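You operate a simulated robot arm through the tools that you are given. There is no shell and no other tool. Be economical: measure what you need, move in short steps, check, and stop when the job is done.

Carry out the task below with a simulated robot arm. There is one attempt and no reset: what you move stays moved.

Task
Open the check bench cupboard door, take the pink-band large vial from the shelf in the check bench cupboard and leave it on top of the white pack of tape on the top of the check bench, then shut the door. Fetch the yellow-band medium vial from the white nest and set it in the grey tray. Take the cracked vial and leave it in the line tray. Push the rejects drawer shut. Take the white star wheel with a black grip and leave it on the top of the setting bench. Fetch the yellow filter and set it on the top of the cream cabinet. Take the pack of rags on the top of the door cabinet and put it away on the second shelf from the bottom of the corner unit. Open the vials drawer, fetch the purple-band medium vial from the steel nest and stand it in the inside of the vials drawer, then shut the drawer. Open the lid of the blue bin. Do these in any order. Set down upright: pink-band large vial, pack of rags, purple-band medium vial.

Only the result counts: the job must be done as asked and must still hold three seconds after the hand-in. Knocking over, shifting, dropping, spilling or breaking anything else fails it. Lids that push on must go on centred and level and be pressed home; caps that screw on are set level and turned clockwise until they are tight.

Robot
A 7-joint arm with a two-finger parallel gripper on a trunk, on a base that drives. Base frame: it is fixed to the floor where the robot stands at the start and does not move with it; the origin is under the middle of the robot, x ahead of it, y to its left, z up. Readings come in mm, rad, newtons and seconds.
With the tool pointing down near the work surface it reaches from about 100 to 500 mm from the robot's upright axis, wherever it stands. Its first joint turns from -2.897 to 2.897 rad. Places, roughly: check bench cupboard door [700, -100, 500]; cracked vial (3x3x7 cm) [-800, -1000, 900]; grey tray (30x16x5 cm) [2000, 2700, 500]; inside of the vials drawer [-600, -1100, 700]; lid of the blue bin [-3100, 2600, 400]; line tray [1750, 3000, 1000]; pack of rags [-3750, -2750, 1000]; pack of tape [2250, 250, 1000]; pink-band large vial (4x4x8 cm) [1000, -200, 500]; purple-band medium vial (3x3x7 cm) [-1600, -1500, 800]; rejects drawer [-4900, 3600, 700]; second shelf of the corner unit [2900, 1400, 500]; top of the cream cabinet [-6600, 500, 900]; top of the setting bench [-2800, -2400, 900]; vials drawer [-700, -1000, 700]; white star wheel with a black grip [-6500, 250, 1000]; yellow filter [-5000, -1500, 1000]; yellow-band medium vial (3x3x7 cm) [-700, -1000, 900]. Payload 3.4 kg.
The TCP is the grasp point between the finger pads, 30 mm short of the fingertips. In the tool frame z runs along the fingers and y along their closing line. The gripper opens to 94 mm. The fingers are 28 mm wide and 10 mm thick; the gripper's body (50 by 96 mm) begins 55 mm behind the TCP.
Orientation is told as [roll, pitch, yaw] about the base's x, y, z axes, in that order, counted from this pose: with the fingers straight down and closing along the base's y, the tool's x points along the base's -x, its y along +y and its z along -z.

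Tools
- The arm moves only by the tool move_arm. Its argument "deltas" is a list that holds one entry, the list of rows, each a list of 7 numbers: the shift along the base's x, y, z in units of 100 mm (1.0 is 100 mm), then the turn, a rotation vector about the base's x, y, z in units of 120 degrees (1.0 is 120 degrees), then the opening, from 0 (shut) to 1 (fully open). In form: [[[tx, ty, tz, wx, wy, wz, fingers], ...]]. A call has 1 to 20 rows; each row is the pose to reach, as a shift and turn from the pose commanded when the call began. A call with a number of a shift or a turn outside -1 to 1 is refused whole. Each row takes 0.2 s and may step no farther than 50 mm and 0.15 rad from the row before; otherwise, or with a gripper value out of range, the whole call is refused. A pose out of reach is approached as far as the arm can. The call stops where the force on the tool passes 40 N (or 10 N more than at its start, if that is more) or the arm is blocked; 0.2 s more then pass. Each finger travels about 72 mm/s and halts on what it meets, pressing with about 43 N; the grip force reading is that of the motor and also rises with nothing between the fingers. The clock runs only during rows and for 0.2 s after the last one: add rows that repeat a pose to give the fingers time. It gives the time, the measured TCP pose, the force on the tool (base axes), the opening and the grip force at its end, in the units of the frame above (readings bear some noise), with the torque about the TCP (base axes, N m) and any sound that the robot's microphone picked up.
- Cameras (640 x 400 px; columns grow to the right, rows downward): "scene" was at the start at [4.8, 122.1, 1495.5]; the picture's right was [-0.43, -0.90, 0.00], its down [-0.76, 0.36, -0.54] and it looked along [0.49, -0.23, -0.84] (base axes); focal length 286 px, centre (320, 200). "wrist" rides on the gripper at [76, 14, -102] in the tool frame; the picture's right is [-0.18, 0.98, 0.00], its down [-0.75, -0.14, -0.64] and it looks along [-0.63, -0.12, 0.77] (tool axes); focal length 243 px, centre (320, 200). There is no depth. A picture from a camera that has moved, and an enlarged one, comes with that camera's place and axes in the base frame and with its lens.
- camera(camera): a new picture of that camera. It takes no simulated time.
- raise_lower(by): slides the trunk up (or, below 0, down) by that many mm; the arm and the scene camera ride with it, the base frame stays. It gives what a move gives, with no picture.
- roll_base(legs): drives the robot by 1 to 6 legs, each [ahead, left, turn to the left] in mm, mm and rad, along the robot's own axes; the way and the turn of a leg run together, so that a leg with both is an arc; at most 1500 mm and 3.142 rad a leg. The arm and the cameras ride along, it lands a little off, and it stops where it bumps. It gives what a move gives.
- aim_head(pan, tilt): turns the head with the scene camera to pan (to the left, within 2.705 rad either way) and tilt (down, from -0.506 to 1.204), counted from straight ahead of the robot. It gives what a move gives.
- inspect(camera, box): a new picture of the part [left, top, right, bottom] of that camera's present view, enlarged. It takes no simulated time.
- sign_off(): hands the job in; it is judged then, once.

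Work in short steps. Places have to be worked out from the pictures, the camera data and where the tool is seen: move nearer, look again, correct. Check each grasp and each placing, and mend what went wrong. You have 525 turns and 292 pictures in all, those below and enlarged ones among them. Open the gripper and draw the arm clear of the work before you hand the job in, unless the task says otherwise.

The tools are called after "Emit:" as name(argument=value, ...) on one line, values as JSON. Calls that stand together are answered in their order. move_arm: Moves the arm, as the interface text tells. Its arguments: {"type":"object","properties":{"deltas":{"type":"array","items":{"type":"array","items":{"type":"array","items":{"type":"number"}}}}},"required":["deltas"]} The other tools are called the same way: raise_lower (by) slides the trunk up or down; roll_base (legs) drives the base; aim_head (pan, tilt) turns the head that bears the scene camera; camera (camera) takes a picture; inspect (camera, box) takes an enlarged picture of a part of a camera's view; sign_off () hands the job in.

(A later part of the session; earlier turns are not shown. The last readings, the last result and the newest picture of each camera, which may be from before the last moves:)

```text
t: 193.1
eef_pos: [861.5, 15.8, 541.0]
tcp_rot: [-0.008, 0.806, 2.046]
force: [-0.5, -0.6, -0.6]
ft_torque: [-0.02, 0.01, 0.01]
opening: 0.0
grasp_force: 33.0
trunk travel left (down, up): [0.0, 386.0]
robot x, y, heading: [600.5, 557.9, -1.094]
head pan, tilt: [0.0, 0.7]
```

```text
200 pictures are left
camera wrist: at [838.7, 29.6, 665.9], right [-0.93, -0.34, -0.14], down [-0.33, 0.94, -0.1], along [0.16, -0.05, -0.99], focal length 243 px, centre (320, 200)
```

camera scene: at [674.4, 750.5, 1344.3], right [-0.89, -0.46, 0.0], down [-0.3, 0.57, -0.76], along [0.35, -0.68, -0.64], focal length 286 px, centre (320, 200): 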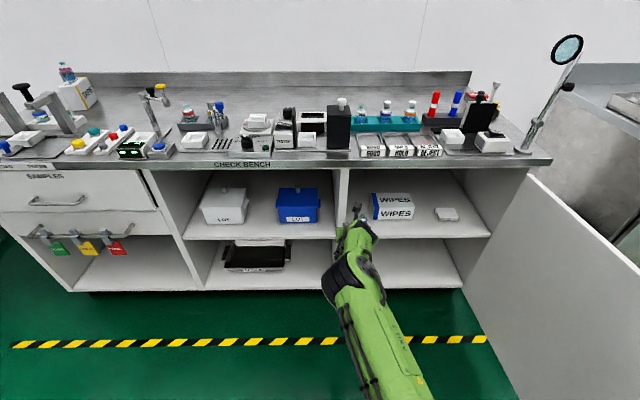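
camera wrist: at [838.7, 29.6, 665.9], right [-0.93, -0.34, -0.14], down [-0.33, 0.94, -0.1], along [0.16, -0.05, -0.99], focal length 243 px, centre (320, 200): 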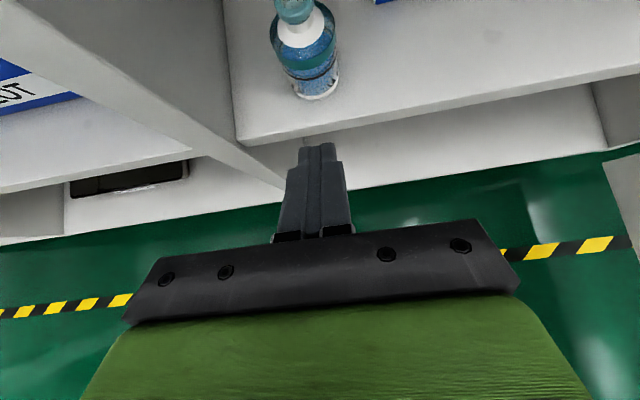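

Teal front is ~25 mm from the edge now; I push until it is ~50 mm.

Emit:
move_arm(deltas=[[[0.09, -0.178, 0, 0, 0, 0, 0], [0.16, -0.31, 0, 0, 0, 0, 0], [0.2, -0.4, 0, 0, 0, 0, 0], [0.23, -0.45, 0, 0, 0, 0, 0], [0.26, -0.51, 0, 0, 0, 0, 0], [0.285, -0.56, 0, 0, 0, 0, 0]]])

Emit:
camera(camera="wrist")

```text
t: 194.5
eef_pos: [891.4, -40.3, 540.4]
tcp_rot: [-0.007, 0.808, 2.048]
force: [-0.7, -0.4, 0.0]
ft_torque: [-0.02, 0.0, -0.01]
opening: 0.0
grasp_force: 32.6
trunk travel left (down, up): [0.0, 386.0]
robot x, y, heading: [603.6, 560.2, -1.092]
head pan, tilt: [0.0, 0.7]
```

```text
199 pictures are left
camera wrist: at [867.6, -26.8, 665.5], right [-0.93, -0.34, -0.14], down [-0.33, 0.94, -0.1], along [0.16, -0.05, -0.99], focal length 243 px, centre (320, 200)
```

wrist: 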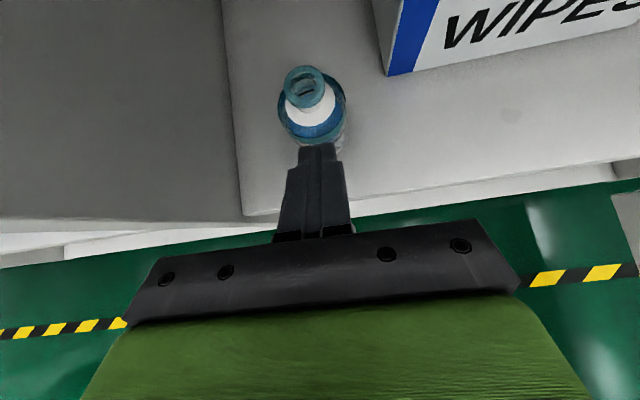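

The vial moved back ~25 mm as wanted. Withdraw and re-check.

Emit:
roll_base(legs=[[-160, 0, 0]])

Emit:
camera(camera="wrist")

```text
t: 195.9
eef_pos: [817.2, 101.0, 540.1]
tcp_rot: [-0.01, 0.807, 2.046]
force: [-0.4, -0.7, -0.9]
ft_torque: [0.03, -0.02, 0.01]
opening: 0.0
grasp_force: 33.0
trunk travel left (down, up): [0.0, 386.0]
robot x, y, heading: [528.8, 697.4, -1.093]
head pan, tilt: [0.0, 0.7]
```

```text
198 pictures are left
camera wrist: at [793.6, 114.1, 665.7], right [-0.93, -0.34, -0.14], down [-0.33, 0.94, -0.1], along [0.16, -0.05, -0.99], focal length 243 px, centre (320, 200)
```

wrist: 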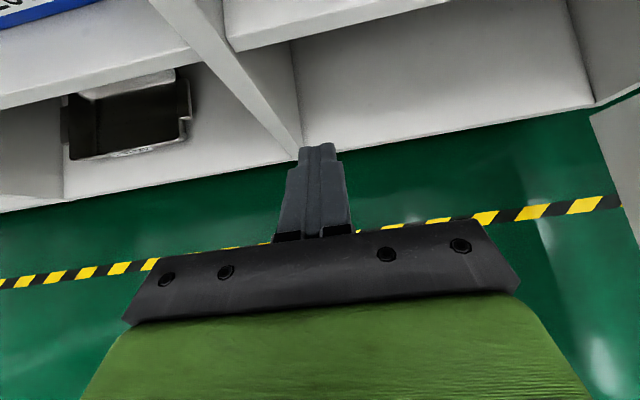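

Now close the door by pushing its outer face with the closed hand, driving along the arc. First go around the door's tip.

Emit:
roll_base(legs=[[-570, 0, 0], [0, -655, 0]])

Emit:
aim_head(pan=0, tilt=0.8)

Emit:
camera(camera="scene")

```text
t: 202.5
eef_pos: [-47.0, 313.2, 540.0]
tcp_rot: [-0.01, 0.807, 2.03]
force: [-0.2, 0.4, -0.5]
ft_torque: [-0.01, -0.03, -0.03]
opening: 0.0
grasp_force: 32.7
trunk travel left (down, up): [0.0, 386.0]
robot x, y, heading: [-331.2, 915.0, -1.105]
head pan, tilt: [0.0, 0.7]
```

```text
t: 203.2
eef_pos: [-46.4, 314.2, 540.1]
tcp_rot: [-0.009, 0.808, 2.03]
force: [-0.7, 0.0, 0.4]
ft_torque: [0.0, 0.01, -0.02]
opening: 0.0
grasp_force: 33.0
trunk travel left (down, up): [0.0, 386.0]
robot x, y, heading: [-326.3, 917.6, -1.107]
head pan, tilt: [0.0, 0.799]
```

```text
197 pictures are left
camera scene: at [-180.7, 966.9, 1336.0], right [-0.89, -0.45, 0.0], down [-0.32, 0.64, -0.7], along [0.31, -0.62, -0.72], focal length 286 px, centre (320, 200)
```

scene: 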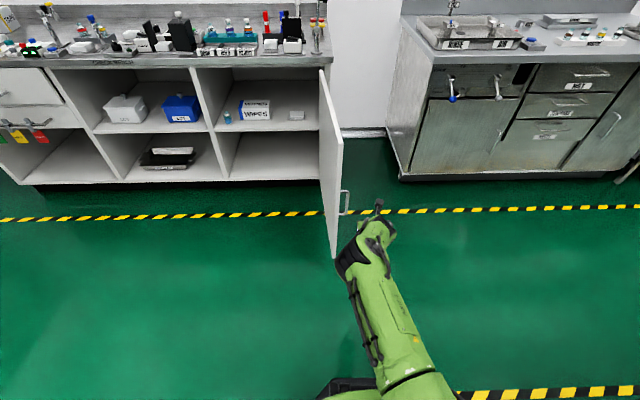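

Emit:
roll_base(legs=[[215, 0, 0.01]])

Emit:
roll_base(legs=[[5, 160, 0], [10, 110, 0]])

Emit:
camera(camera="scene")

```text
t: 204.8
eef_pos: [51.0, 123.9, 540.0]
tcp_rot: [-0.009, 0.805, 2.035]
force: [0.2, 0.7, -0.2]
ft_torque: [-0.02, 0.03, 0.02]
opening: 0.0
grasp_force: 33.7
trunk travel left (down, up): [0.0, 386.0]
robot x, y, heading: [-230.4, 727.9, -1.107]
head pan, tilt: [0.0, 0.799]
```

```text
t: 207.1
eef_pos: [302.9, 232.2, 539.4]
tcp_rot: [-0.006, 0.805, 2.035]
force: [0.8, -0.3, -1.0]
ft_torque: [-0.01, 0.03, 0.03]
opening: 0.0
grasp_force: 33.0
trunk travel left (down, up): [0.0, 386.0]
robot x, y, heading: [20.3, 835.2, -1.102]
head pan, tilt: [0.0, 0.799]
```

```text
196 pictures are left
camera scene: at [167.1, 884.9, 1336.0], right [-0.89, -0.45, 0.0], down [-0.32, 0.64, -0.7], along [0.31, -0.62, -0.72], focal length 286 px, centre (320, 200)
```

scene: 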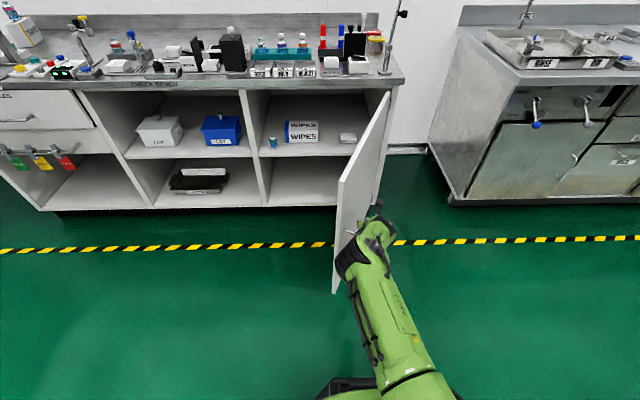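

Door is swinging shut. Continue along the arc.

Emit:
roll_base(legs=[[40, 100, 0], [60, 95, 0], [85, 70, 0]])

Emit:
camera(camera="scene")

```text
t: 209.8
eef_pos: [623.7, 187.4, 540.8]
tcp_rot: [-0.011, 0.808, 2.037]
force: [-0.1, 0.5, -0.5]
ft_torque: [0.01, 0.02, 0.0]
opening: 0.0
grasp_force: 32.9
trunk travel left (down, up): [0.0, 386.0]
robot x, y, heading: [341.7, 787.9, -1.111]
head pan, tilt: [0.0, 0.799]
```

```text
195 pictures are left
camera scene: at [485.7, 839.7, 1336.0], right [-0.89, -0.45, 0.0], down [-0.32, 0.64, -0.7], along [0.32, -0.62, -0.72], focal length 286 px, centre (320, 200)
```

scene: 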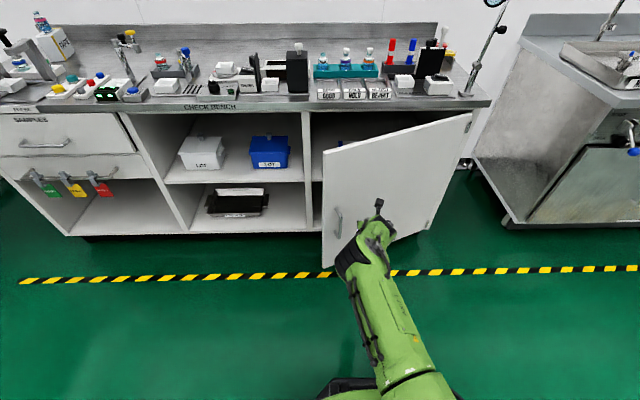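

Emit:
roll_base(legs=[[90, 60, 0], [90, 35, 0], [70, 10, 0]])

Emit:
roll_base(legs=[[60, 0, 0]])

Emit:
camera(camera="scene")

```text
t: 212.4
eef_pos: [831.6, 9.7, 541.1]
tcp_rot: [-0.009, 0.806, 2.039]
force: [-0.5, 0.2, -0.4]
ft_torque: [-0.02, 0.01, 0.0]
opening: 0.0
grasp_force: 32.8
trunk travel left (down, up): [0.0, 386.0]
robot x, y, heading: [547.5, 615.6, -1.095]
head pan, tilt: [0.0, 0.799]
```

```text
t: 213.2
eef_pos: [837.1, -1.5, 536.4]
tcp_rot: [-0.014, 0.783, 2.027]
force: [-6.7, 13.6, 6.8]
ft_torque: [-0.02, -0.03, 0.09]
opening: 0.0
grasp_force: 33.5
trunk travel left (down, up): [0.0, 386.0]
robot x, y, heading: [553.7, 595.1, -1.102]
head pan, tilt: [0.0, 0.799]
stopped in leg 1: the force on the tool passed its limit at 152 N (the readings are from after the stop); the commanded pose is now the measured one
```

```text
194 pictures are left
camera scene: at [701.0, 645.8, 1335.9], right [-0.89, -0.45, 0.0], down [-0.32, 0.64, -0.7], along [0.32, -0.62, -0.72], focal length 286 px, centre (320, 200)
```

scene: 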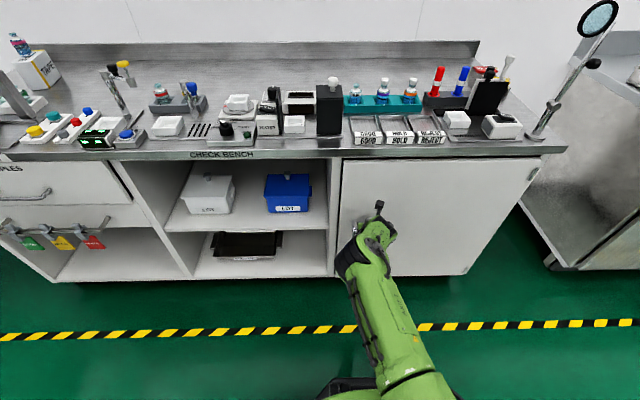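

Door looks shut. Back off and check it.

Emit:
roll_base(legs=[[-150, 0, 0]])

Emit:
inspect(camera="scene", box=[280, 80, 520, 230])

```text
t: 214.6
eef_pos: [770.7, 128.2, 536.5]
tcp_rot: [-0.014, 0.786, 2.027]
force: [0.7, 0.3, 0.9]
ft_torque: [0.01, -0.01, 0.04]
opening: 0.0
grasp_force: 32.9
trunk travel left (down, up): [0.0, 386.0]
robot x, y, heading: [488.1, 727.9, -1.102]
head pan, tilt: [0.0, 0.799]
```

```text
2.67 times, centred on (400, 155) of scene
camera zoom: at [634.8, 776.2, 1336.0], right [-0.89, -0.45, 0.0], down [-0.32, 0.64, -0.7], along [0.32, -0.62, -0.72], focal length 763 px, centre (107, 320)
```

zoom: 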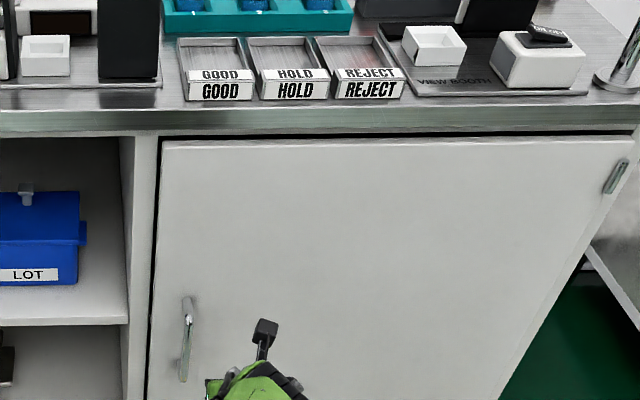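

Cupboard task done. I restore the arm to a tool-down pose (camera toward robot) and retract, for the bench-top vials.

Emit:
move_arm(deltas=[[[-0.06, 0.12, 0.1, 0.056, 0.028, 0, 0.1], [-0.12, 0.24, 0.2, 0.111, 0.057, 0, 0.2], [-0.18, 0.36, 0.3, 0.167, 0.085, 0, 0.3], [-0.24, 0.48, 0.4, 0.223, 0.113, 0, 0.4], [-0.3, 0.6, 0.5, 0.278, 0.142, 0, 0.5], [-0.36, 0.72, 0.6, 0.334, 0.17, 0, 0.5]]])

Emit:
move_arm(deltas=[[[-0.05, 0.1, 0, 0, 0, -0.07, 0.5], [-0.1, 0.2, 0, 0, 0, -0.14, 0.5], [-0.15, 0.3, 0, 0, 0, -0.21, 0.5], [-0.2, 0.4, 0, 0, 0, -0.28, 0.5], [-0.25, 0.5, 0, 0, 0, -0.35, 0.5], [-0.3, 0.6, 0, 0, 0, -0.42, 0.5], [-0.35, 0.7, 0, 0, 0, -0.49, 0.5], [-0.4, 0.8, 0, 0, 0, -0.56, 0.5], [-0.4, 0.8, 0, 0, 0, -0.63, 0.5], [-0.4, 0.8, 0, 0, 0, -0.7, 0.5], [-0.4, 0.8, 0, 0, 0, -0.75, 0.5]]])

Emit:
move_arm(deltas=[[[0, 0, 0, 0, 0, -0.07, 0.5], [0, 0, 0, 0, 0, -0.14, 0.5], [0, 0, 0, 0, 0, -0.21, 0.5], [0, 0, 0, 0, 0, -0.28, 0.5], [0, 0, 0, 0, 0, -0.35, 0.5], [0, 0, 0, 0, 0, -0.42, 0.5], [0, 0, 0, 0, 0, -0.49, 0.5], [0, 0, 0, 0, 0, -0.56, 0.5], [0, 0, 0, 0, 0, -0.63, 0.5], [0, 0, 0, 0, 0, -0.7, 0.5], [0, 0, 0, 0, 0, -0.745, 0.5]]])

```text
t: 216.0
eef_pos: [732.9, 200.0, 596.9]
tcp_rot: [-0.005, -0.002, 2.031]
force: [-0.1, 0.9, 0.3]
ft_torque: [0.03, 0.02, -0.01]
opening: 47.2
grasp_force: 0.0
trunk travel left (down, up): [0.0, 386.0]
robot x, y, heading: [485.2, 724.6, -1.099]
head pan, tilt: [0.0, 0.799]
```

```text
t: 218.4
eef_pos: [694.1, 280.8, 596.0]
tcp_rot: [-0.004, 0.002, 0.459]
force: [-0.4, -0.5, -0.2]
ft_torque: [0.03, -0.02, -0.02]
opening: 47.1
grasp_force: 0.2
trunk travel left (down, up): [0.0, 386.0]
robot x, y, heading: [489.8, 722.0, -1.101]
head pan, tilt: [0.0, 0.799]
```

```text
t: 220.8
eef_pos: [694.8, 280.3, 596.6]
tcp_rot: [-0.005, 0.001, -1.104]
force: [-0.9, -0.1, -0.6]
ft_torque: [-0.01, 0.02, -0.02]
opening: 46.9
grasp_force: 0.1
trunk travel left (down, up): [0.0, 386.0]
robot x, y, heading: [490.7, 727.2, -1.096]
head pan, tilt: [0.0, 0.799]
```

Drive along the aisle to the wash bench and raise the trunk.

Emit:
roll_base(legs=[[70, -930, 0], [0, -930, 0]])

Emit:
raise_lower(by=386)

Emit:
camera(camera="scene")

```text
t: 230.1
eef_pos: [-925.1, -630.3, 595.7]
tcp_rot: [-0.003, 0.0, -1.084]
force: [-0.7, -0.4, 0.8]
ft_torque: [0.02, 0.03, -0.06]
opening: 47.1
grasp_force: 0.1
trunk travel left (down, up): [0.0, 386.0]
robot x, y, heading: [-1136.8, -185.8, -1.083]
head pan, tilt: [0.0, 0.799]
```

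```text
t: 233.8
eef_pos: [-925.8, -630.7, 981.4]
tcp_rot: [-0.005, 0.0, -1.083]
force: [-1.6, -0.1, 0.7]
ft_torque: [0.0, 0.0, 0.01]
opening: 47.2
grasp_force: 0.0
trunk travel left (down, up): [-386.0, 0.0]
robot x, y, heading: [-1137.1, -187.4, -1.08]
head pan, tilt: [0.0, 0.799]
```

```text
192 pictures are left
camera scene: at [-992.1, -136.6, 1720.8], right [-0.88, -0.47, 0.0], down [-0.33, 0.63, -0.7], along [0.32, -0.62, -0.72], focal length 286 px, centre (320, 200)
```

scene: 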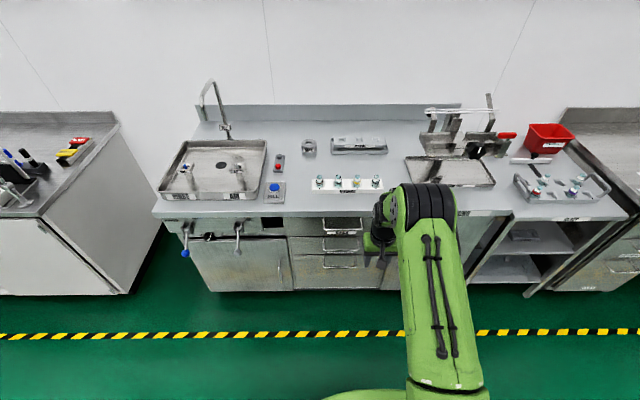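

Emit:
inspect(camera="scene", box=[270, 125, 430, 225])

Emit:
inspect(camera="scene", box=[480, 110, 640, 210])

Emit:
inspect(camera="scene", box=[270, 195, 430, 295])

```text
4.00 times, centred on (350, 175) of scene
camera zoom: at [-992.1, -136.6, 1720.8], right [-0.88, -0.47, 0.0], down [-0.33, 0.63, -0.7], along [0.32, -0.62, -0.72], focal length 1145 px, centre (200, 300)
```

zoom: 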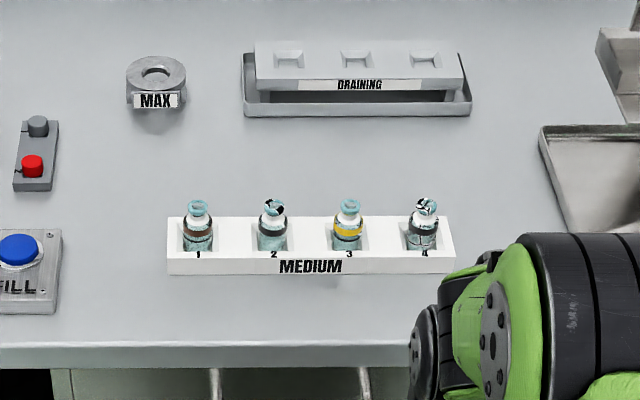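

```text
4.00 times, centred on (560, 160) of scene
camera zoom: at [-992.1, -136.6, 1720.8], right [-0.88, -0.47, 0.0], down [-0.33, 0.63, -0.7], along [0.32, -0.62, -0.72], focal length 1145 px, centre (-640, 360)
```

zoom: 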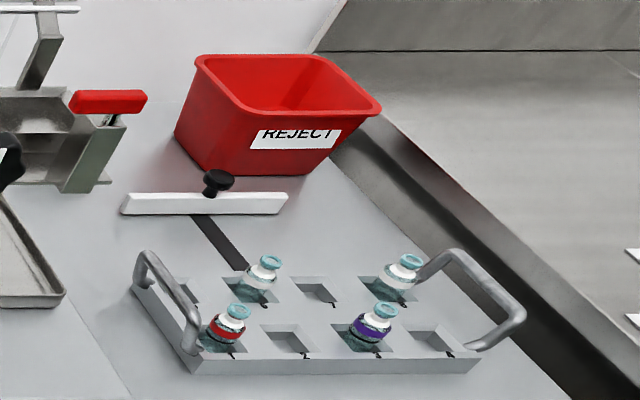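

```text
4.00 times, centred on (350, 245) of scene
camera zoom: at [-992.1, -136.6, 1720.8], right [-0.88, -0.47, 0.0], down [-0.33, 0.63, -0.7], along [0.32, -0.62, -0.72], focal length 1145 px, centre (200, 20)
```

zoom: 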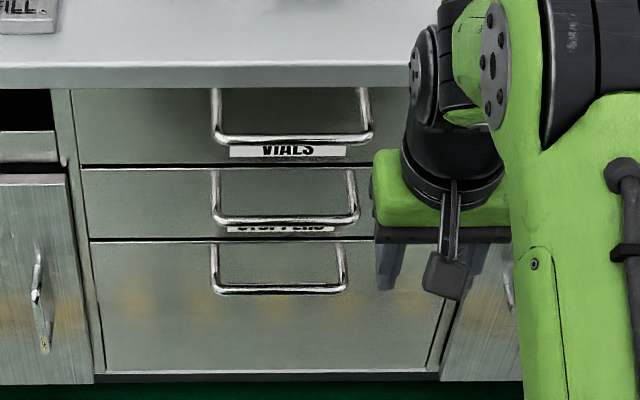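

Slot 3 holds the yellow-band vial. I raise the arm and move in for a closer wrist view.

Emit:
move_arm(deltas=[[[0, 0, 0.4, 0, 0, 0, 0.5], [0, 0, 0.8, 0, 0, 0, 0.5], [0, 0, 0.98, 0, 0, 0, 0.5]]])

Emit:
roll_base(legs=[[0, 0, -0.018], [300, 15, 0]])

Emit:
camera(camera="wrist")

```text
t: 234.7
eef_pos: [-926.8, -629.0, 1078.7]
tcp_rot: [-0.004, 0.0, -1.084]
force: [0.4, 0.2, 0.3]
ft_torque: [0.0, -0.01, -0.01]
opening: 47.1
grasp_force: 0.0
trunk travel left (down, up): [-386.0, 0.0]
robot x, y, heading: [-1135.2, -187.9, -1.088]
head pan, tilt: [0.0, 0.799]
```

```text
t: 237.0
eef_pos: [-783.8, -892.8, 1078.9]
tcp_rot: [-0.006, -0.001, -1.098]
force: [0.3, -0.7, 0.0]
ft_torque: [0.01, 0.01, 0.03]
opening: 46.9
grasp_force: 0.0
trunk travel left (down, up): [-386.0, 0.0]
robot x, y, heading: [-986.6, -452.3, -1.097]
head pan, tilt: [0.0, 0.799]
```

```text
188 pictures are left
camera wrist: at [-805.9, -817.4, 1180.5], right [0.96, 0.28, 0.0], down [0.22, -0.73, 0.64], along [0.18, -0.62, -0.77], focal length 243 px, centre (320, 200)
```

wrist: 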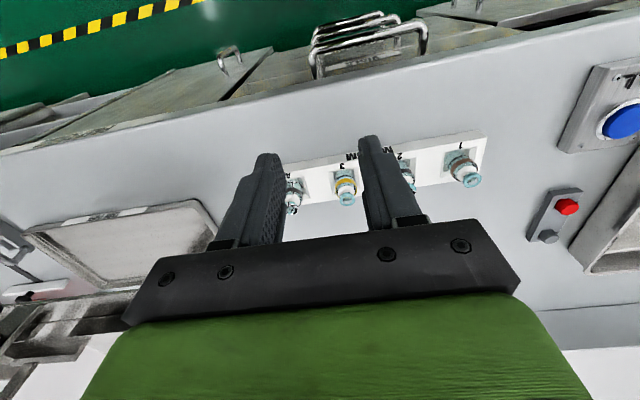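

Emit:
inspect(camera="wrist", box=[260, 120, 500, 220])

Emit:
aim_head(pan=0.25, tilt=1.0)

Emit:
camera(camera="scene")

```text
2.67 times, centred on (380, 170) of wrist
camera zoom: at [-805.9, -817.4, 1180.5], right [0.96, 0.28, 0.0], down [0.22, -0.73, 0.64], along [0.18, -0.62, -0.77], focal length 647 px, centre (160, 280)
```

zoom: 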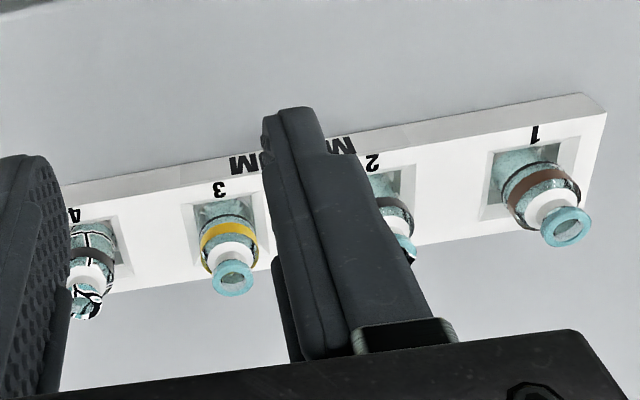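

```text
t: 237.8
eef_pos: [-784.8, -894.3, 1079.0]
tcp_rot: [-0.005, 0.0, -1.098]
force: [0.7, 0.9, -0.5]
ft_torque: [-0.01, -0.01, -0.02]
opening: 46.9
grasp_force: 0.0
trunk travel left (down, up): [-386.0, 0.0]
robot x, y, heading: [-991.6, -449.6, -1.099]
head pan, tilt: [0.25, 1.0]
```

```text
186 pictures are left
camera scene: at [-833.7, -379.2, 1705.4], right [-0.75, -0.66, 0.0], down [-0.55, 0.63, -0.54], along [0.36, -0.41, -0.84], focal length 286 px, centre (320, 200)
```

scene: 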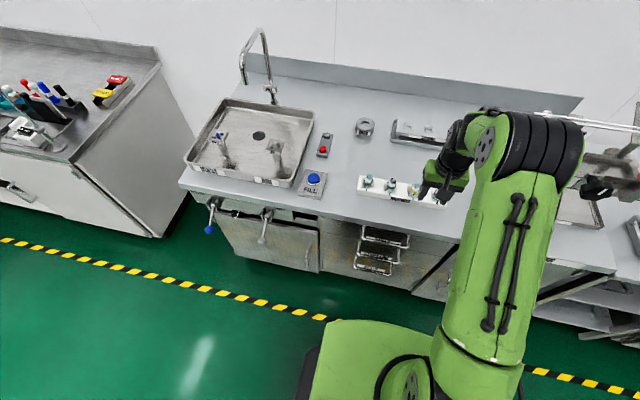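

Emit:
inspect(camera="scene", box=[350, 165, 430, 215])

```text
8.00 times, centred on (390, 190) of scene
camera zoom: at [-833.7, -379.2, 1705.4], right [-0.75, -0.66, 0.0], down [-0.55, 0.63, -0.54], along [0.36, -0.41, -0.84], focal length 2289 px, centre (-240, 280)
```

zoom: 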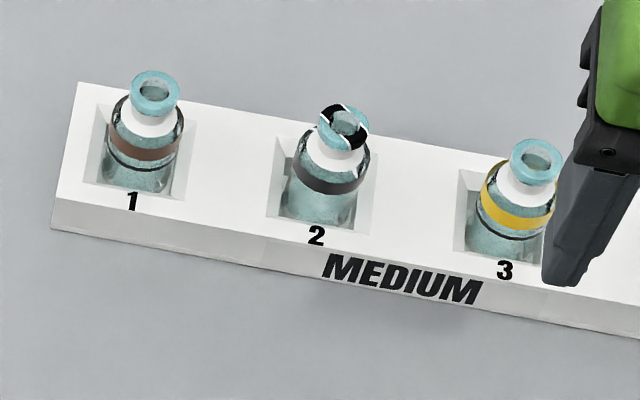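

Slot 4 shows crack lines (slot 2 only a chipped rim). First the yellow in slot 3: move over it.

Emit:
roll_base(legs=[[90, 0, 0]])

Emit:
move_arm(deltas=[[[0.16, -0.18, -0.1, 0, 0, 0, 0.55], [0.32, -0.36, -0.3, 0, 0, 0, 0.55]]])

Emit:
camera(camera="wrist")

```text
t: 238.9
eef_pos: [-743.6, -973.5, 1078.5]
tcp_rot: [-0.006, 0.0, -1.1]
force: [0.1, -0.6, -0.2]
ft_torque: [0.01, 0.01, 0.02]
opening: 47.0
grasp_force: 0.0
trunk travel left (down, up): [-386.0, 0.0]
robot x, y, heading: [-951.3, -531.4, -1.103]
head pan, tilt: [0.25, 1.0]
```

```text
t: 239.5
eef_pos: [-710.4, -1012.2, 1048.0]
tcp_rot: [-0.003, 0.002, -1.099]
force: [-1.0, -1.0, -0.3]
ft_torque: [0.02, 0.0, 0.0]
opening: 51.4
grasp_force: 0.0
trunk travel left (down, up): [-386.0, 0.0]
robot x, y, heading: [-950.1, -531.6, -1.102]
head pan, tilt: [0.25, 1.0]
```

```text
184 pictures are left
camera wrist: at [-732.4, -936.0, 1150.3], right [0.96, 0.28, 0.0], down [0.22, -0.73, 0.64], along [0.18, -0.62, -0.77], focal length 243 px, centre (320, 200)
```

wrist: 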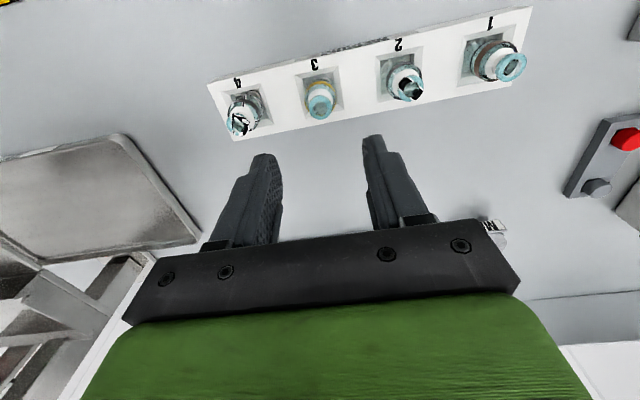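

Emit:
move_arm(deltas=[[[-0.02, 0.04, -0.25, 0, 0, 0, 0.55], [-0.03, 0.06, -0.48, 0, 0, 0, 0.55]]])

Emit:
camera(camera="wrist")

```text
t: 240.1
eef_pos: [-714.1, -1004.5, 1001.4]
tcp_rot: [-0.002, 0.0, -1.1]
force: [0.0, -0.1, 0.1]
ft_torque: [0.0, 0.02, -0.01]
opening: 51.9
grasp_force: 0.0
trunk travel left (down, up): [-386.0, 0.0]
robot x, y, heading: [-948.1, -525.6, -1.106]
head pan, tilt: [0.25, 1.0]
```

```text
183 pictures are left
camera wrist: at [-736.2, -928.5, 1103.1], right [0.96, 0.28, 0.0], down [0.22, -0.73, 0.64], along [0.18, -0.62, -0.77], focal length 243 px, centre (320, 200)
```

wrist: 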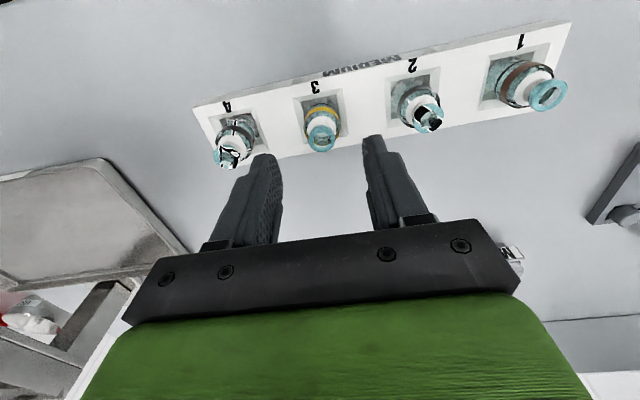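

Neck top ≈ z 926 at (-711,-1010), nest top ≈ 891. Descend to z 925 and grip the exposed upper body.

Emit:
move_arm(deltas=[[[0.03, -0.055, -0.2, 0, 0, 0, 0.55], [0.03, -0.055, -0.4, 0, 0, 0, 0.55], [0.03, -0.055, -0.6, 0, 0, 0, 0.55]]])

Emit:
camera(camera="wrist")

```text
t: 240.9
eef_pos: [-709.8, -1010.4, 940.3]
tcp_rot: [-0.005, -0.002, -1.099]
force: [-0.5, 0.0, 0.0]
ft_torque: [-0.03, -0.01, 0.02]
opening: 51.4
grasp_force: 0.1
trunk travel left (down, up): [-386.0, 0.0]
robot x, y, heading: [-948.6, -531.5, -1.104]
head pan, tilt: [0.25, 1.0]
```

```text
182 pictures are left
camera wrist: at [-732.8, -934.6, 1042.6], right [0.96, 0.28, 0.0], down [0.22, -0.73, 0.64], along [0.18, -0.62, -0.77], focal length 243 px, centre (320, 200)
```

wrist: 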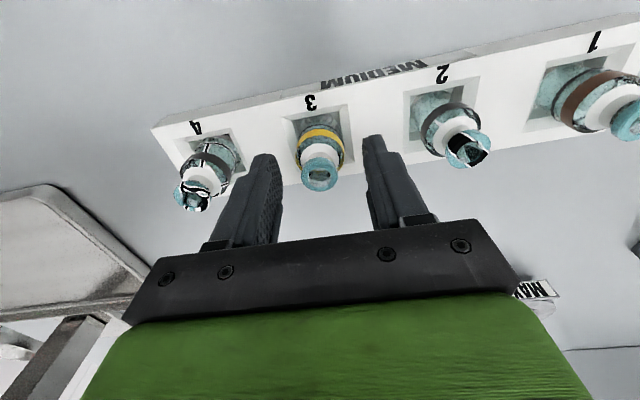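

Emit:
move_arm(deltas=[[[0, -0.02, -0.1, 0, 0, 0, 0.55], [0, -0.02, -0.17, 0, 0, 0, 0.55], [0, -0.02, -0.17, 0, 0, 0, 0.35], [0, -0.02, -0.17, 0, 0, 0, 0.1], [0, -0.02, -0.17, 0, 0, 0, 0.1], [0, -0.02, -0.17, 0, 0, 0, 0.1]]])

Emit:
camera(camera="wrist")

```text
t: 242.3
eef_pos: [-712.2, -1011.6, 924.8]
tcp_rot: [-0.006, 0.0, -1.099]
force: [-0.1, -0.1, 0.4]
ft_torque: [0.01, 0.0, 0.01]
opening: 27.5
grasp_force: 43.3
trunk travel left (down, up): [-386.0, 0.0]
robot x, y, heading: [-944.3, -533.0, -1.101]
head pan, tilt: [0.25, 1.0]
```

```text
181 pictures are left
camera wrist: at [-733.6, -935.5, 1026.5], right [0.96, 0.28, 0.0], down [0.22, -0.73, 0.64], along [0.18, -0.62, -0.77], focal length 243 px, centre (320, 200)
```

wrist: 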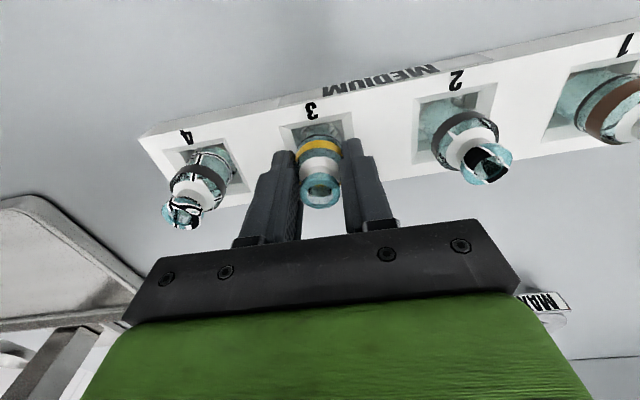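

Gripped at 27.5 mm. Lift 95 mm, back off, and check.

Emit:
move_arm(deltas=[[[0, 0, 0.2, 0, 0, 0, 0.1], [0, 0, 0.5, 0, 0, 0, 0.1], [0, 0, 0.95, 0, 0, 0, 0.1]]])

Emit:
roll_base(legs=[[-380, 0, 0]])

Emit:
camera(camera="wrist")

```text
t: 243.1
eef_pos: [-712.8, -1010.6, 1018.9]
tcp_rot: [-0.006, 0.001, -1.101]
force: [-0.1, 0.8, -1.6]
ft_torque: [-0.02, -0.01, 0.0]
opening: 27.5
grasp_force: 43.1
trunk travel left (down, up): [-386.0, 0.0]
robot x, y, heading: [-950.1, -527.6, -1.103]
head pan, tilt: [0.25, 1.0]
```

```text
t: 245.5
eef_pos: [-886.7, -666.9, 1018.8]
tcp_rot: [-0.004, 0.0, -1.099]
force: [-0.1, -0.7, -0.2]
ft_torque: [-0.03, -0.02, -0.02]
opening: 27.7
grasp_force: 43.3
trunk travel left (down, up): [-386.0, 0.0]
robot x, y, heading: [-1121.3, -183.8, -1.102]
head pan, tilt: [0.25, 1.0]
```

```text
180 pictures are left
camera wrist: at [-908.7, -590.7, 1120.1], right [0.96, 0.28, 0.0], down [0.22, -0.73, 0.64], along [0.18, -0.62, -0.77], focal length 243 px, centre (320, 200)
```

wrist: 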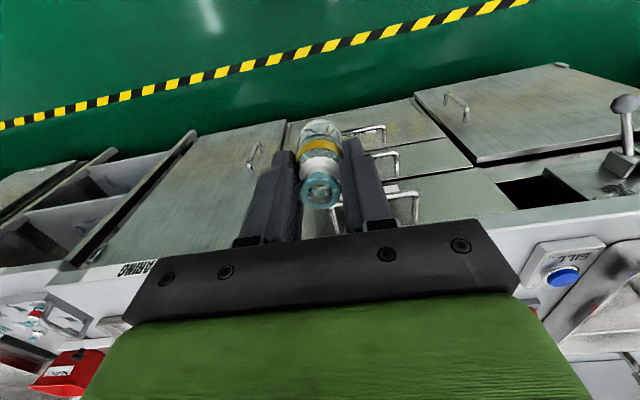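

Vial held. Turn and drive to the rack at the far end.

Emit:
roll_base(legs=[[0, 0, 1.573], [1450, 0, 0], [1300, 500, 0], [300, 700, 0]])

Emit:
aim_head(pan=0, tilt=0.5)

Emit:
camera(camera="scene")

```text
t: 266.8
eef_pos: [1503.3, 2528.4, 1017.9]
tcp_rot: [-0.005, 0.0, 0.501]
force: [-0.2, 0.6, -0.3]
ft_torque: [-0.03, -0.01, 0.01]
opening: 27.7
grasp_force: 43.3
trunk travel left (down, up): [-386.0, 0.0]
robot x, y, heading: [1027.6, 2276.1, 0.492]
head pan, tilt: [0.25, 1.0]
```

```text
t: 267.8
eef_pos: [1503.2, 2527.5, 1018.2]
tcp_rot: [-0.005, 0.001, 0.499]
force: [0.4, 0.7, 0.0]
ft_torque: [0.0, -0.01, -0.01]
opening: 27.5
grasp_force: 42.6
trunk travel left (down, up): [-386.0, 0.0]
robot x, y, heading: [1027.8, 2281.8, 0.498]
head pan, tilt: [0.0, 0.499]
```

```text
179 pictures are left
camera scene: at [984.4, 2426.5, 1746.4], right [0.48, -0.88, 0.0], down [-0.42, -0.23, -0.88], along [0.77, 0.42, -0.48], focal length 286 px, centre (320, 200)
```

scene: 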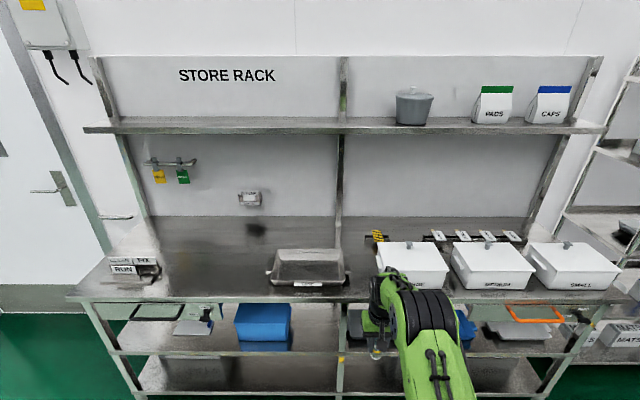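

Emit:
inspect(camera="scene", box=[60, 200, 380, 400])

Emit:
inspect(camera="scene", box=[320, 200, 640, 400])

```text
2.00 times, centred on (220, 300) of scene
camera zoom: at [984.4, 2426.5, 1746.4], right [0.48, -0.88, 0.0], down [-0.42, -0.23, -0.88], along [0.77, 0.42, -0.48], focal length 572 px, centre (520, 0)
```

zoom: 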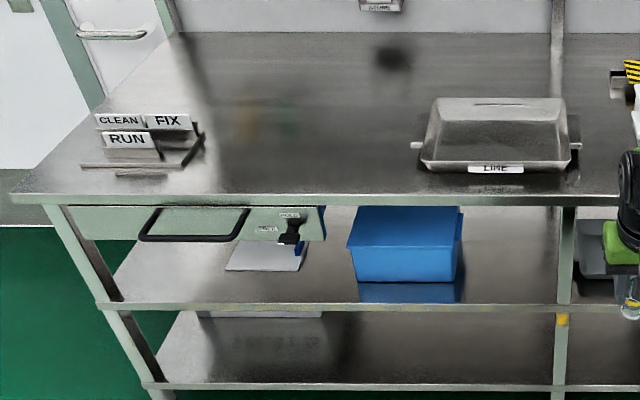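

```text
2.00 times, centred on (480, 300) of scene
camera zoom: at [984.4, 2426.5, 1746.4], right [0.48, -0.88, 0.0], down [-0.42, -0.23, -0.88], along [0.77, 0.42, -0.48], focal length 572 px, centre (0, 0)
```

zoom: 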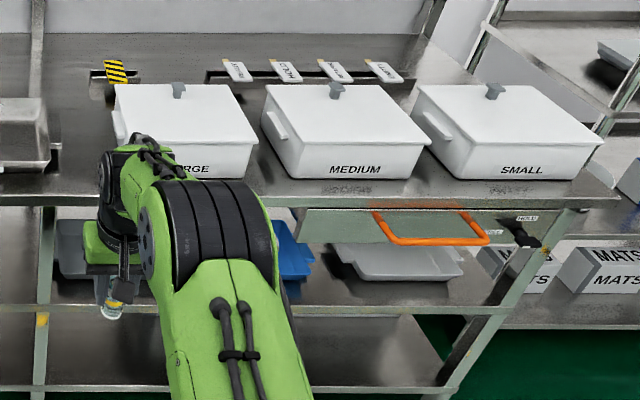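

The LINE tray stands on the worktop; the grey tray is on the shelf below, hidden behind my gripper. I lower the trunk for a second view.

Emit:
raise_lower(by=-386)

Emit:
roll_base(legs=[[100, 250, -0.02]])

Emit:
camera(camera="scene")

Emit:
camera(camera="wrist")

```text
t: 271.5
eef_pos: [1504.1, 2528.0, 634.2]
tcp_rot: [-0.006, 0.0, 0.498]
force: [0.3, 0.0, -0.5]
ft_torque: [-0.01, 0.0, 0.0]
opening: 27.6
grasp_force: 43.3
trunk travel left (down, up): [0.0, 386.0]
robot x, y, heading: [1026.9, 2277.8, 0.501]
head pan, tilt: [0.0, 0.499]
```

```text
t: 273.4
eef_pos: [1478.1, 2784.6, 634.2]
tcp_rot: [-0.006, 0.0, 0.479]
force: [0.0, -0.1, -0.2]
ft_torque: [0.02, 0.03, -0.01]
opening: 27.5
grasp_force: 43.0
trunk travel left (down, up): [0.0, 386.0]
robot x, y, heading: [996.7, 2549.4, 0.475]
head pan, tilt: [0.0, 0.499]
```

```text
176 pictures are left
camera scene: at [956.8, 2695.1, 1361.9], right [0.46, -0.89, 0.0], down [-0.43, -0.22, -0.88], along [0.78, 0.4, -0.48], focal length 286 px, centre (320, 200)
```

scene: 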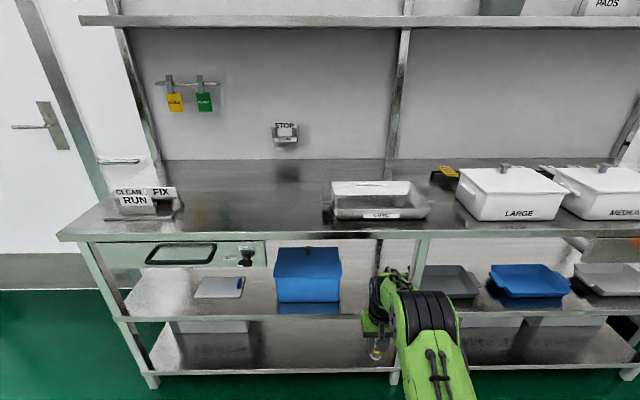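

```text
175 pictures are left
camera wrist: at [1402.6, 2765.1, 735.3], right [-0.29, 0.96, 0.0], down [0.73, 0.22, 0.64], along [0.62, 0.18, -0.77], focal length 243 px, centre (320, 200)
```

wrist: 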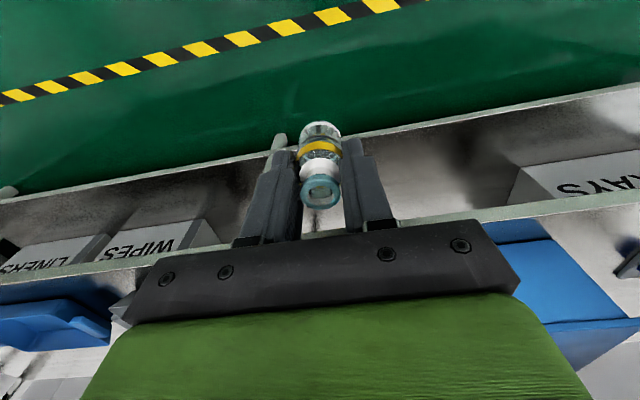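

Grey tray ≈ u 2895 (centre), top ≈ z 560, under the worktop. I back/shift right and rotate the tool for a tilted entry (camera on top).

Emit:
roll_base(legs=[[-120, -330, 0]])

Emit:
move_arm(deltas=[[[0, 0, 0, 0, 0, 0.07, 0.1], [0, 0, 0, 0, 0, 0.14, 0.1], [0, 0, 0, 0, 0, 0.21, 0.1], [0, 0, 0, 0, 0, 0.28, 0.1], [0, 0, 0, 0, 0, 0.35, 0.1], [0, 0, 0, 0, 0, 0.42, 0.1], [0, 0, 0, 0, 0, 0.49, 0.1], [0, 0, 0, 0, 0, 0.56, 0.1], [0, 0, 0, 0, 0, 0.63, 0.1], [0, 0, 0, 0, 0, 0.7, 0.1], [0, 0, 0, 0, 0, 0.75, 0.1]]])

Emit:
move_arm(deltas=[[[0, 0, 0, 0, 0, 0.07, 0.1], [0, 0, 0, 0, 0, 0.14, 0.1], [0, 0, 0, 0, 0, 0.21, 0.1], [0, 0, 0, 0, 0, 0.28, 0.1], [0, 0, 0, 0, 0, 0.35, 0.1], [0, 0, 0, 0, 0, 0.42, 0.1], [0, 0, 0, 0, 0, 0.49, 0.1], [0, 0, 0, 0, 0, 0.56, 0.1], [0, 0, 0, 0, 0, 0.63, 0.1], [0, 0, 0, 0, 0, 0.7, 0.1], [0, 0, 0, 0, 0, 0.75, 0.1]]])

Emit:
camera(camera="scene")

```text
t: 275.7
eef_pos: [1525.4, 2430.6, 633.6]
tcp_rot: [-0.004, -0.001, 0.468]
force: [0.1, 0.2, 0.6]
ft_torque: [-0.01, -0.01, 0.0]
opening: 27.8
grasp_force: 43.3
trunk travel left (down, up): [0.0, 386.0]
robot x, y, heading: [1043.2, 2193.9, 0.469]
head pan, tilt: [0.0, 0.499]
```

```text
t: 278.1
eef_pos: [1523.4, 2429.6, 634.1]
tcp_rot: [-0.005, 0.0, 2.043]
force: [-0.1, 0.1, -0.8]
ft_torque: [0.0, -0.01, -0.01]
opening: 27.6
grasp_force: 42.8
trunk travel left (down, up): [0.0, 386.0]
robot x, y, heading: [1042.4, 2194.9, 0.467]
head pan, tilt: [0.0, 0.499]
```

```text
t: 280.5
eef_pos: [1524.9, 2431.0, 633.7]
tcp_rot: [-0.004, 0.001, -2.668]
force: [-0.1, 0.6, 0.7]
ft_torque: [0.0, -0.01, 0.0]
opening: 27.8
grasp_force: 42.5
trunk travel left (down, up): [0.0, 386.0]
robot x, y, heading: [1042.1, 2190.7, 0.467]
head pan, tilt: [0.0, 0.499]
```

```text
174 pictures are left
camera scene: at [1003.8, 2343.4, 1362.0], right [0.45, -0.89, 0.0], down [-0.43, -0.22, -0.88], along [0.78, 0.4, -0.48], focal length 286 px, centre (320, 200)
```

scene: 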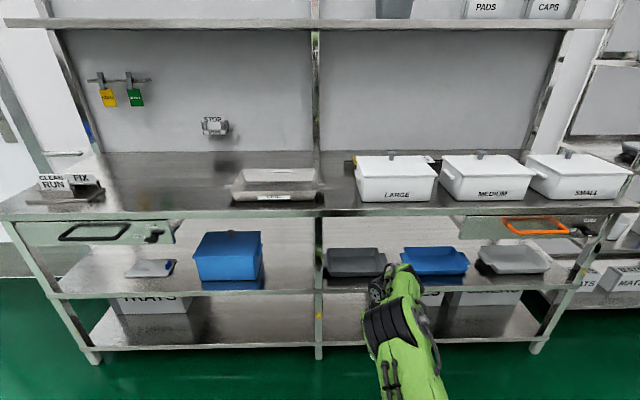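

Emit:
inspect(camera="scene", box=[300, 210, 580, 310])

```text
2.29 times, centred on (440, 260) of scene
camera zoom: at [1003.8, 2343.4, 1362.0], right [0.45, -0.89, 0.0], down [-0.43, -0.22, -0.88], along [0.78, 0.4, -0.48], focal length 654 px, centre (46, 63)
```

zoom: 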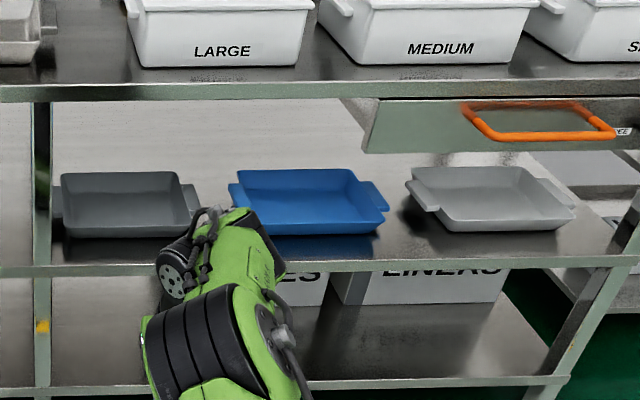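

The charcoal-grey tray is the one at the given place. I pitch the tool forward (35° below horizontal).

Emit:
move_arm(deltas=[[[0, 0, 0, 0.03, -0.058, 0, 0.1], [0, 0, 0, 0.06, -0.117, 0, 0.1], [0, 0, 0, 0.09, -0.175, 0, 0.1], [0, 0, 0, 0.119, -0.233, 0, 0.1], [0, 0, 0, 0.149, -0.291, 0, 0.1], [0, 0, 0, 0.179, -0.35, 0, 0.1], [0, 0, 0, 0.209, -0.408, 0, 0.1]]])

Emit:
camera(camera="wrist")

```text
t: 282.1
eef_pos: [1524.8, 2428.8, 633.6]
tcp_rot: [-0.007, 0.959, -2.674]
force: [0.0, -0.1, -0.4]
ft_torque: [0.01, 0.0, 0.03]
opening: 27.7
grasp_force: 42.6
trunk travel left (down, up): [0.0, 386.0]
robot x, y, heading: [1043.4, 2192.8, 0.468]
head pan, tilt: [0.0, 0.499]
```

```text
172 pictures are left
camera wrist: at [1495.3, 2399.3, 754.0], right [0.36, -0.92, -0.16], down [-0.92, -0.31, -0.25], along [0.18, 0.23, -0.96], focal length 243 px, centre (320, 200)
```

wrist: 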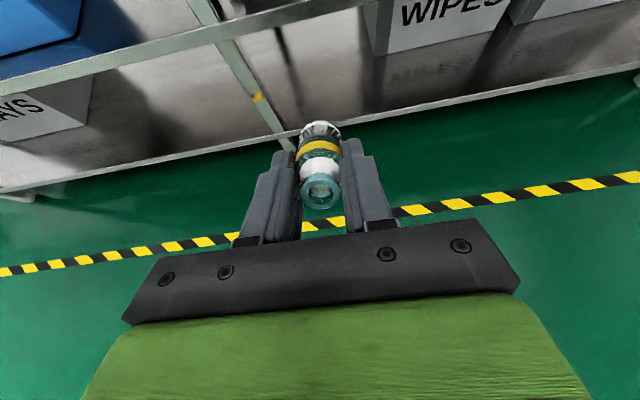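

Emit:
roll_base(legs=[[200, 0, 0]])

Emit:
camera(camera="wrist")

```text
t: 283.7
eef_pos: [1708.5, 2519.1, 634.1]
tcp_rot: [-0.01, 0.96, -2.68]
force: [0.0, -1.2, -0.5]
ft_torque: [0.01, 0.01, 0.0]
opening: 27.3
grasp_force: 42.8
trunk travel left (down, up): [0.0, 386.0]
robot x, y, heading: [1224.9, 2286.5, 0.46]
head pan, tilt: [0.0, 0.499]
```

```text
171 pictures are left
camera wrist: at [1679.5, 2488.4, 753.9], right [0.35, -0.92, -0.16], down [-0.92, -0.31, -0.25], along [0.18, 0.23, -0.96], focal length 243 px, centre (320, 200)
```

wrist: 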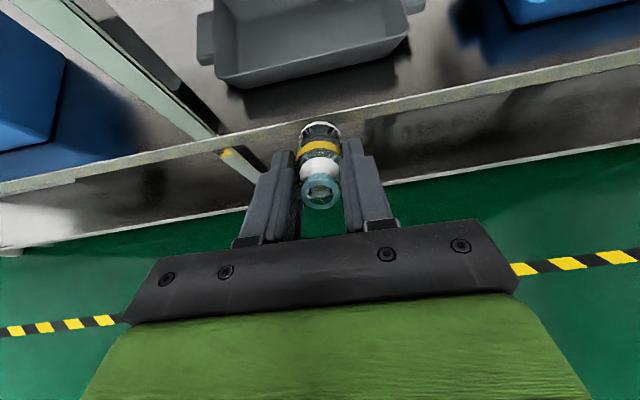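

Tray front rim u≈2825. Drive 130 mm in, then extend.

Emit:
roll_base(legs=[[130, 0, 0.01]])

Emit:
camera(camera="wrist")

```text
t: 284.9
eef_pos: [1821.4, 2580.0, 634.3]
tcp_rot: [-0.012, 0.958, -2.671]
force: [0.6, -0.2, 0.0]
ft_torque: [-0.02, 0.01, 0.01]
opening: 27.6
grasp_force: 43.1
trunk travel left (down, up): [0.0, 386.0]
robot x, y, heading: [1337.7, 2342.9, 0.47]
head pan, tilt: [0.0, 0.499]
```

```text
170 pictures are left
camera wrist: at [1792.2, 2550.2, 753.8], right [0.36, -0.92, -0.16], down [-0.92, -0.31, -0.25], along [0.18, 0.23, -0.96], focal length 243 px, centre (320, 200)
```

wrist: 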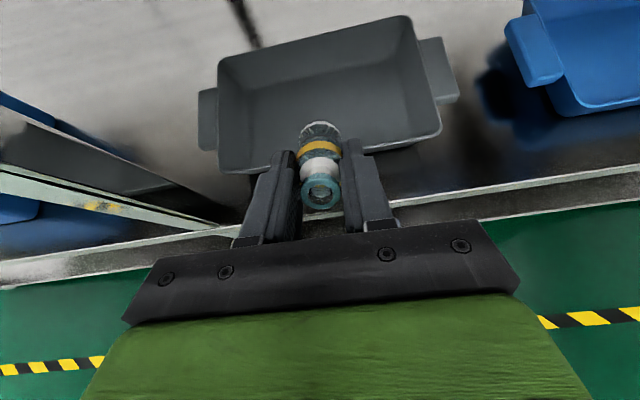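

Emit:
move_arm(deltas=[[[0.25, 0.13, 0, 0, 0, 0, 0.1], [0.5, 0.25, 0, 0, 0, 0, 0.1], [0.5, 0.25, -0.2, 0, 0, 0, 0.1], [0.5, 0.25, -0.4, 0, 0, 0, 0.1]]])

Emit:
camera(camera="wrist")

```text
t: 285.9
eef_pos: [1870.5, 2605.2, 593.8]
tcp_rot: [-0.008, 0.961, -2.674]
force: [0.1, -0.4, 0.1]
ft_torque: [-0.01, -0.01, 0.01]
opening: 27.7
grasp_force: 43.0
trunk travel left (down, up): [0.0, 386.0]
robot x, y, heading: [1341.0, 2343.9, 0.469]
head pan, tilt: [0.0, 0.499]
```

```text
169 pictures are left
camera wrist: at [1841.2, 2575.0, 714.2], right [0.36, -0.92, -0.16], down [-0.92, -0.31, -0.25], along [0.18, 0.23, -0.96], focal length 243 px, centre (320, 200)
```

wrist: 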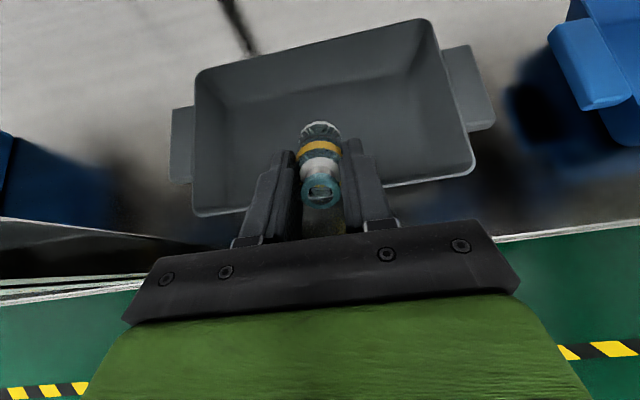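

Emit:
move_arm(deltas=[[[0, 0, -0.1, 0, 0, 0, 0.1], [0, 0, -0.18, 0, 0, 0, 0.1], [0, 0, -0.24, 0, 0, 0, 0.1], [0, 0, -0.3, 0, 0, 0, 0.1]]])

```text
t: 286.9
eef_pos: [1871.1, 2604.9, 563.1]
tcp_rot: [-0.008, 0.959, -2.67]
force: [0.5, -0.1, -0.8]
ft_torque: [0.01, 0.0, 0.04]
opening: 27.6
grasp_force: 43.3
trunk travel left (down, up): [0.0, 386.0]
robot x, y, heading: [1341.3, 2343.1, 0.473]
head pan, tilt: [0.0, 0.499]
```

Emit:
move_arm(deltas=[[[0, 0, -0.05, 0, 0, 0, 0.1], [0, 0, -0.1, 0, 0, 0, 0.1], [0, 0, -0.15, 0, 0, 0, 0.1]]])

Emit:
camera(camera="wrist")

```text
t: 287.8
eef_pos: [1871.7, 2604.8, 549.1]
tcp_rot: [-0.01, 0.959, -2.671]
force: [1.3, 0.3, 1.6]
ft_torque: [0.03, -0.04, -0.02]
opening: 27.4
grasp_force: 43.0
trunk travel left (down, up): [0.0, 386.0]
robot x, y, heading: [1334.9, 2347.4, 0.474]
head pan, tilt: [0.0, 0.499]
```

```text
168 pictures are left
camera wrist: at [1841.4, 2575.1, 669.4], right [0.36, -0.92, -0.16], down [-0.92, -0.31, -0.25], along [0.18, 0.23, -0.96], focal length 243 px, centre (320, 200)
```

wrist: 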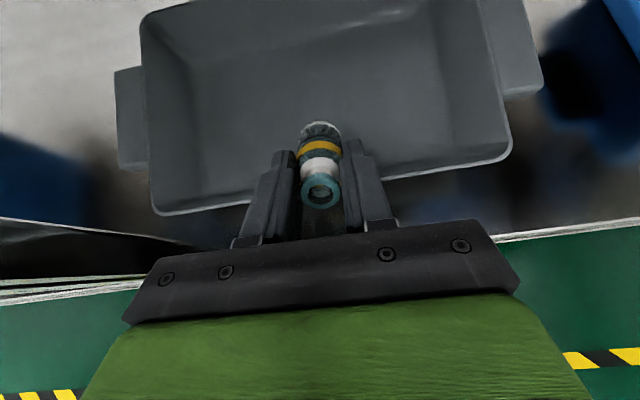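

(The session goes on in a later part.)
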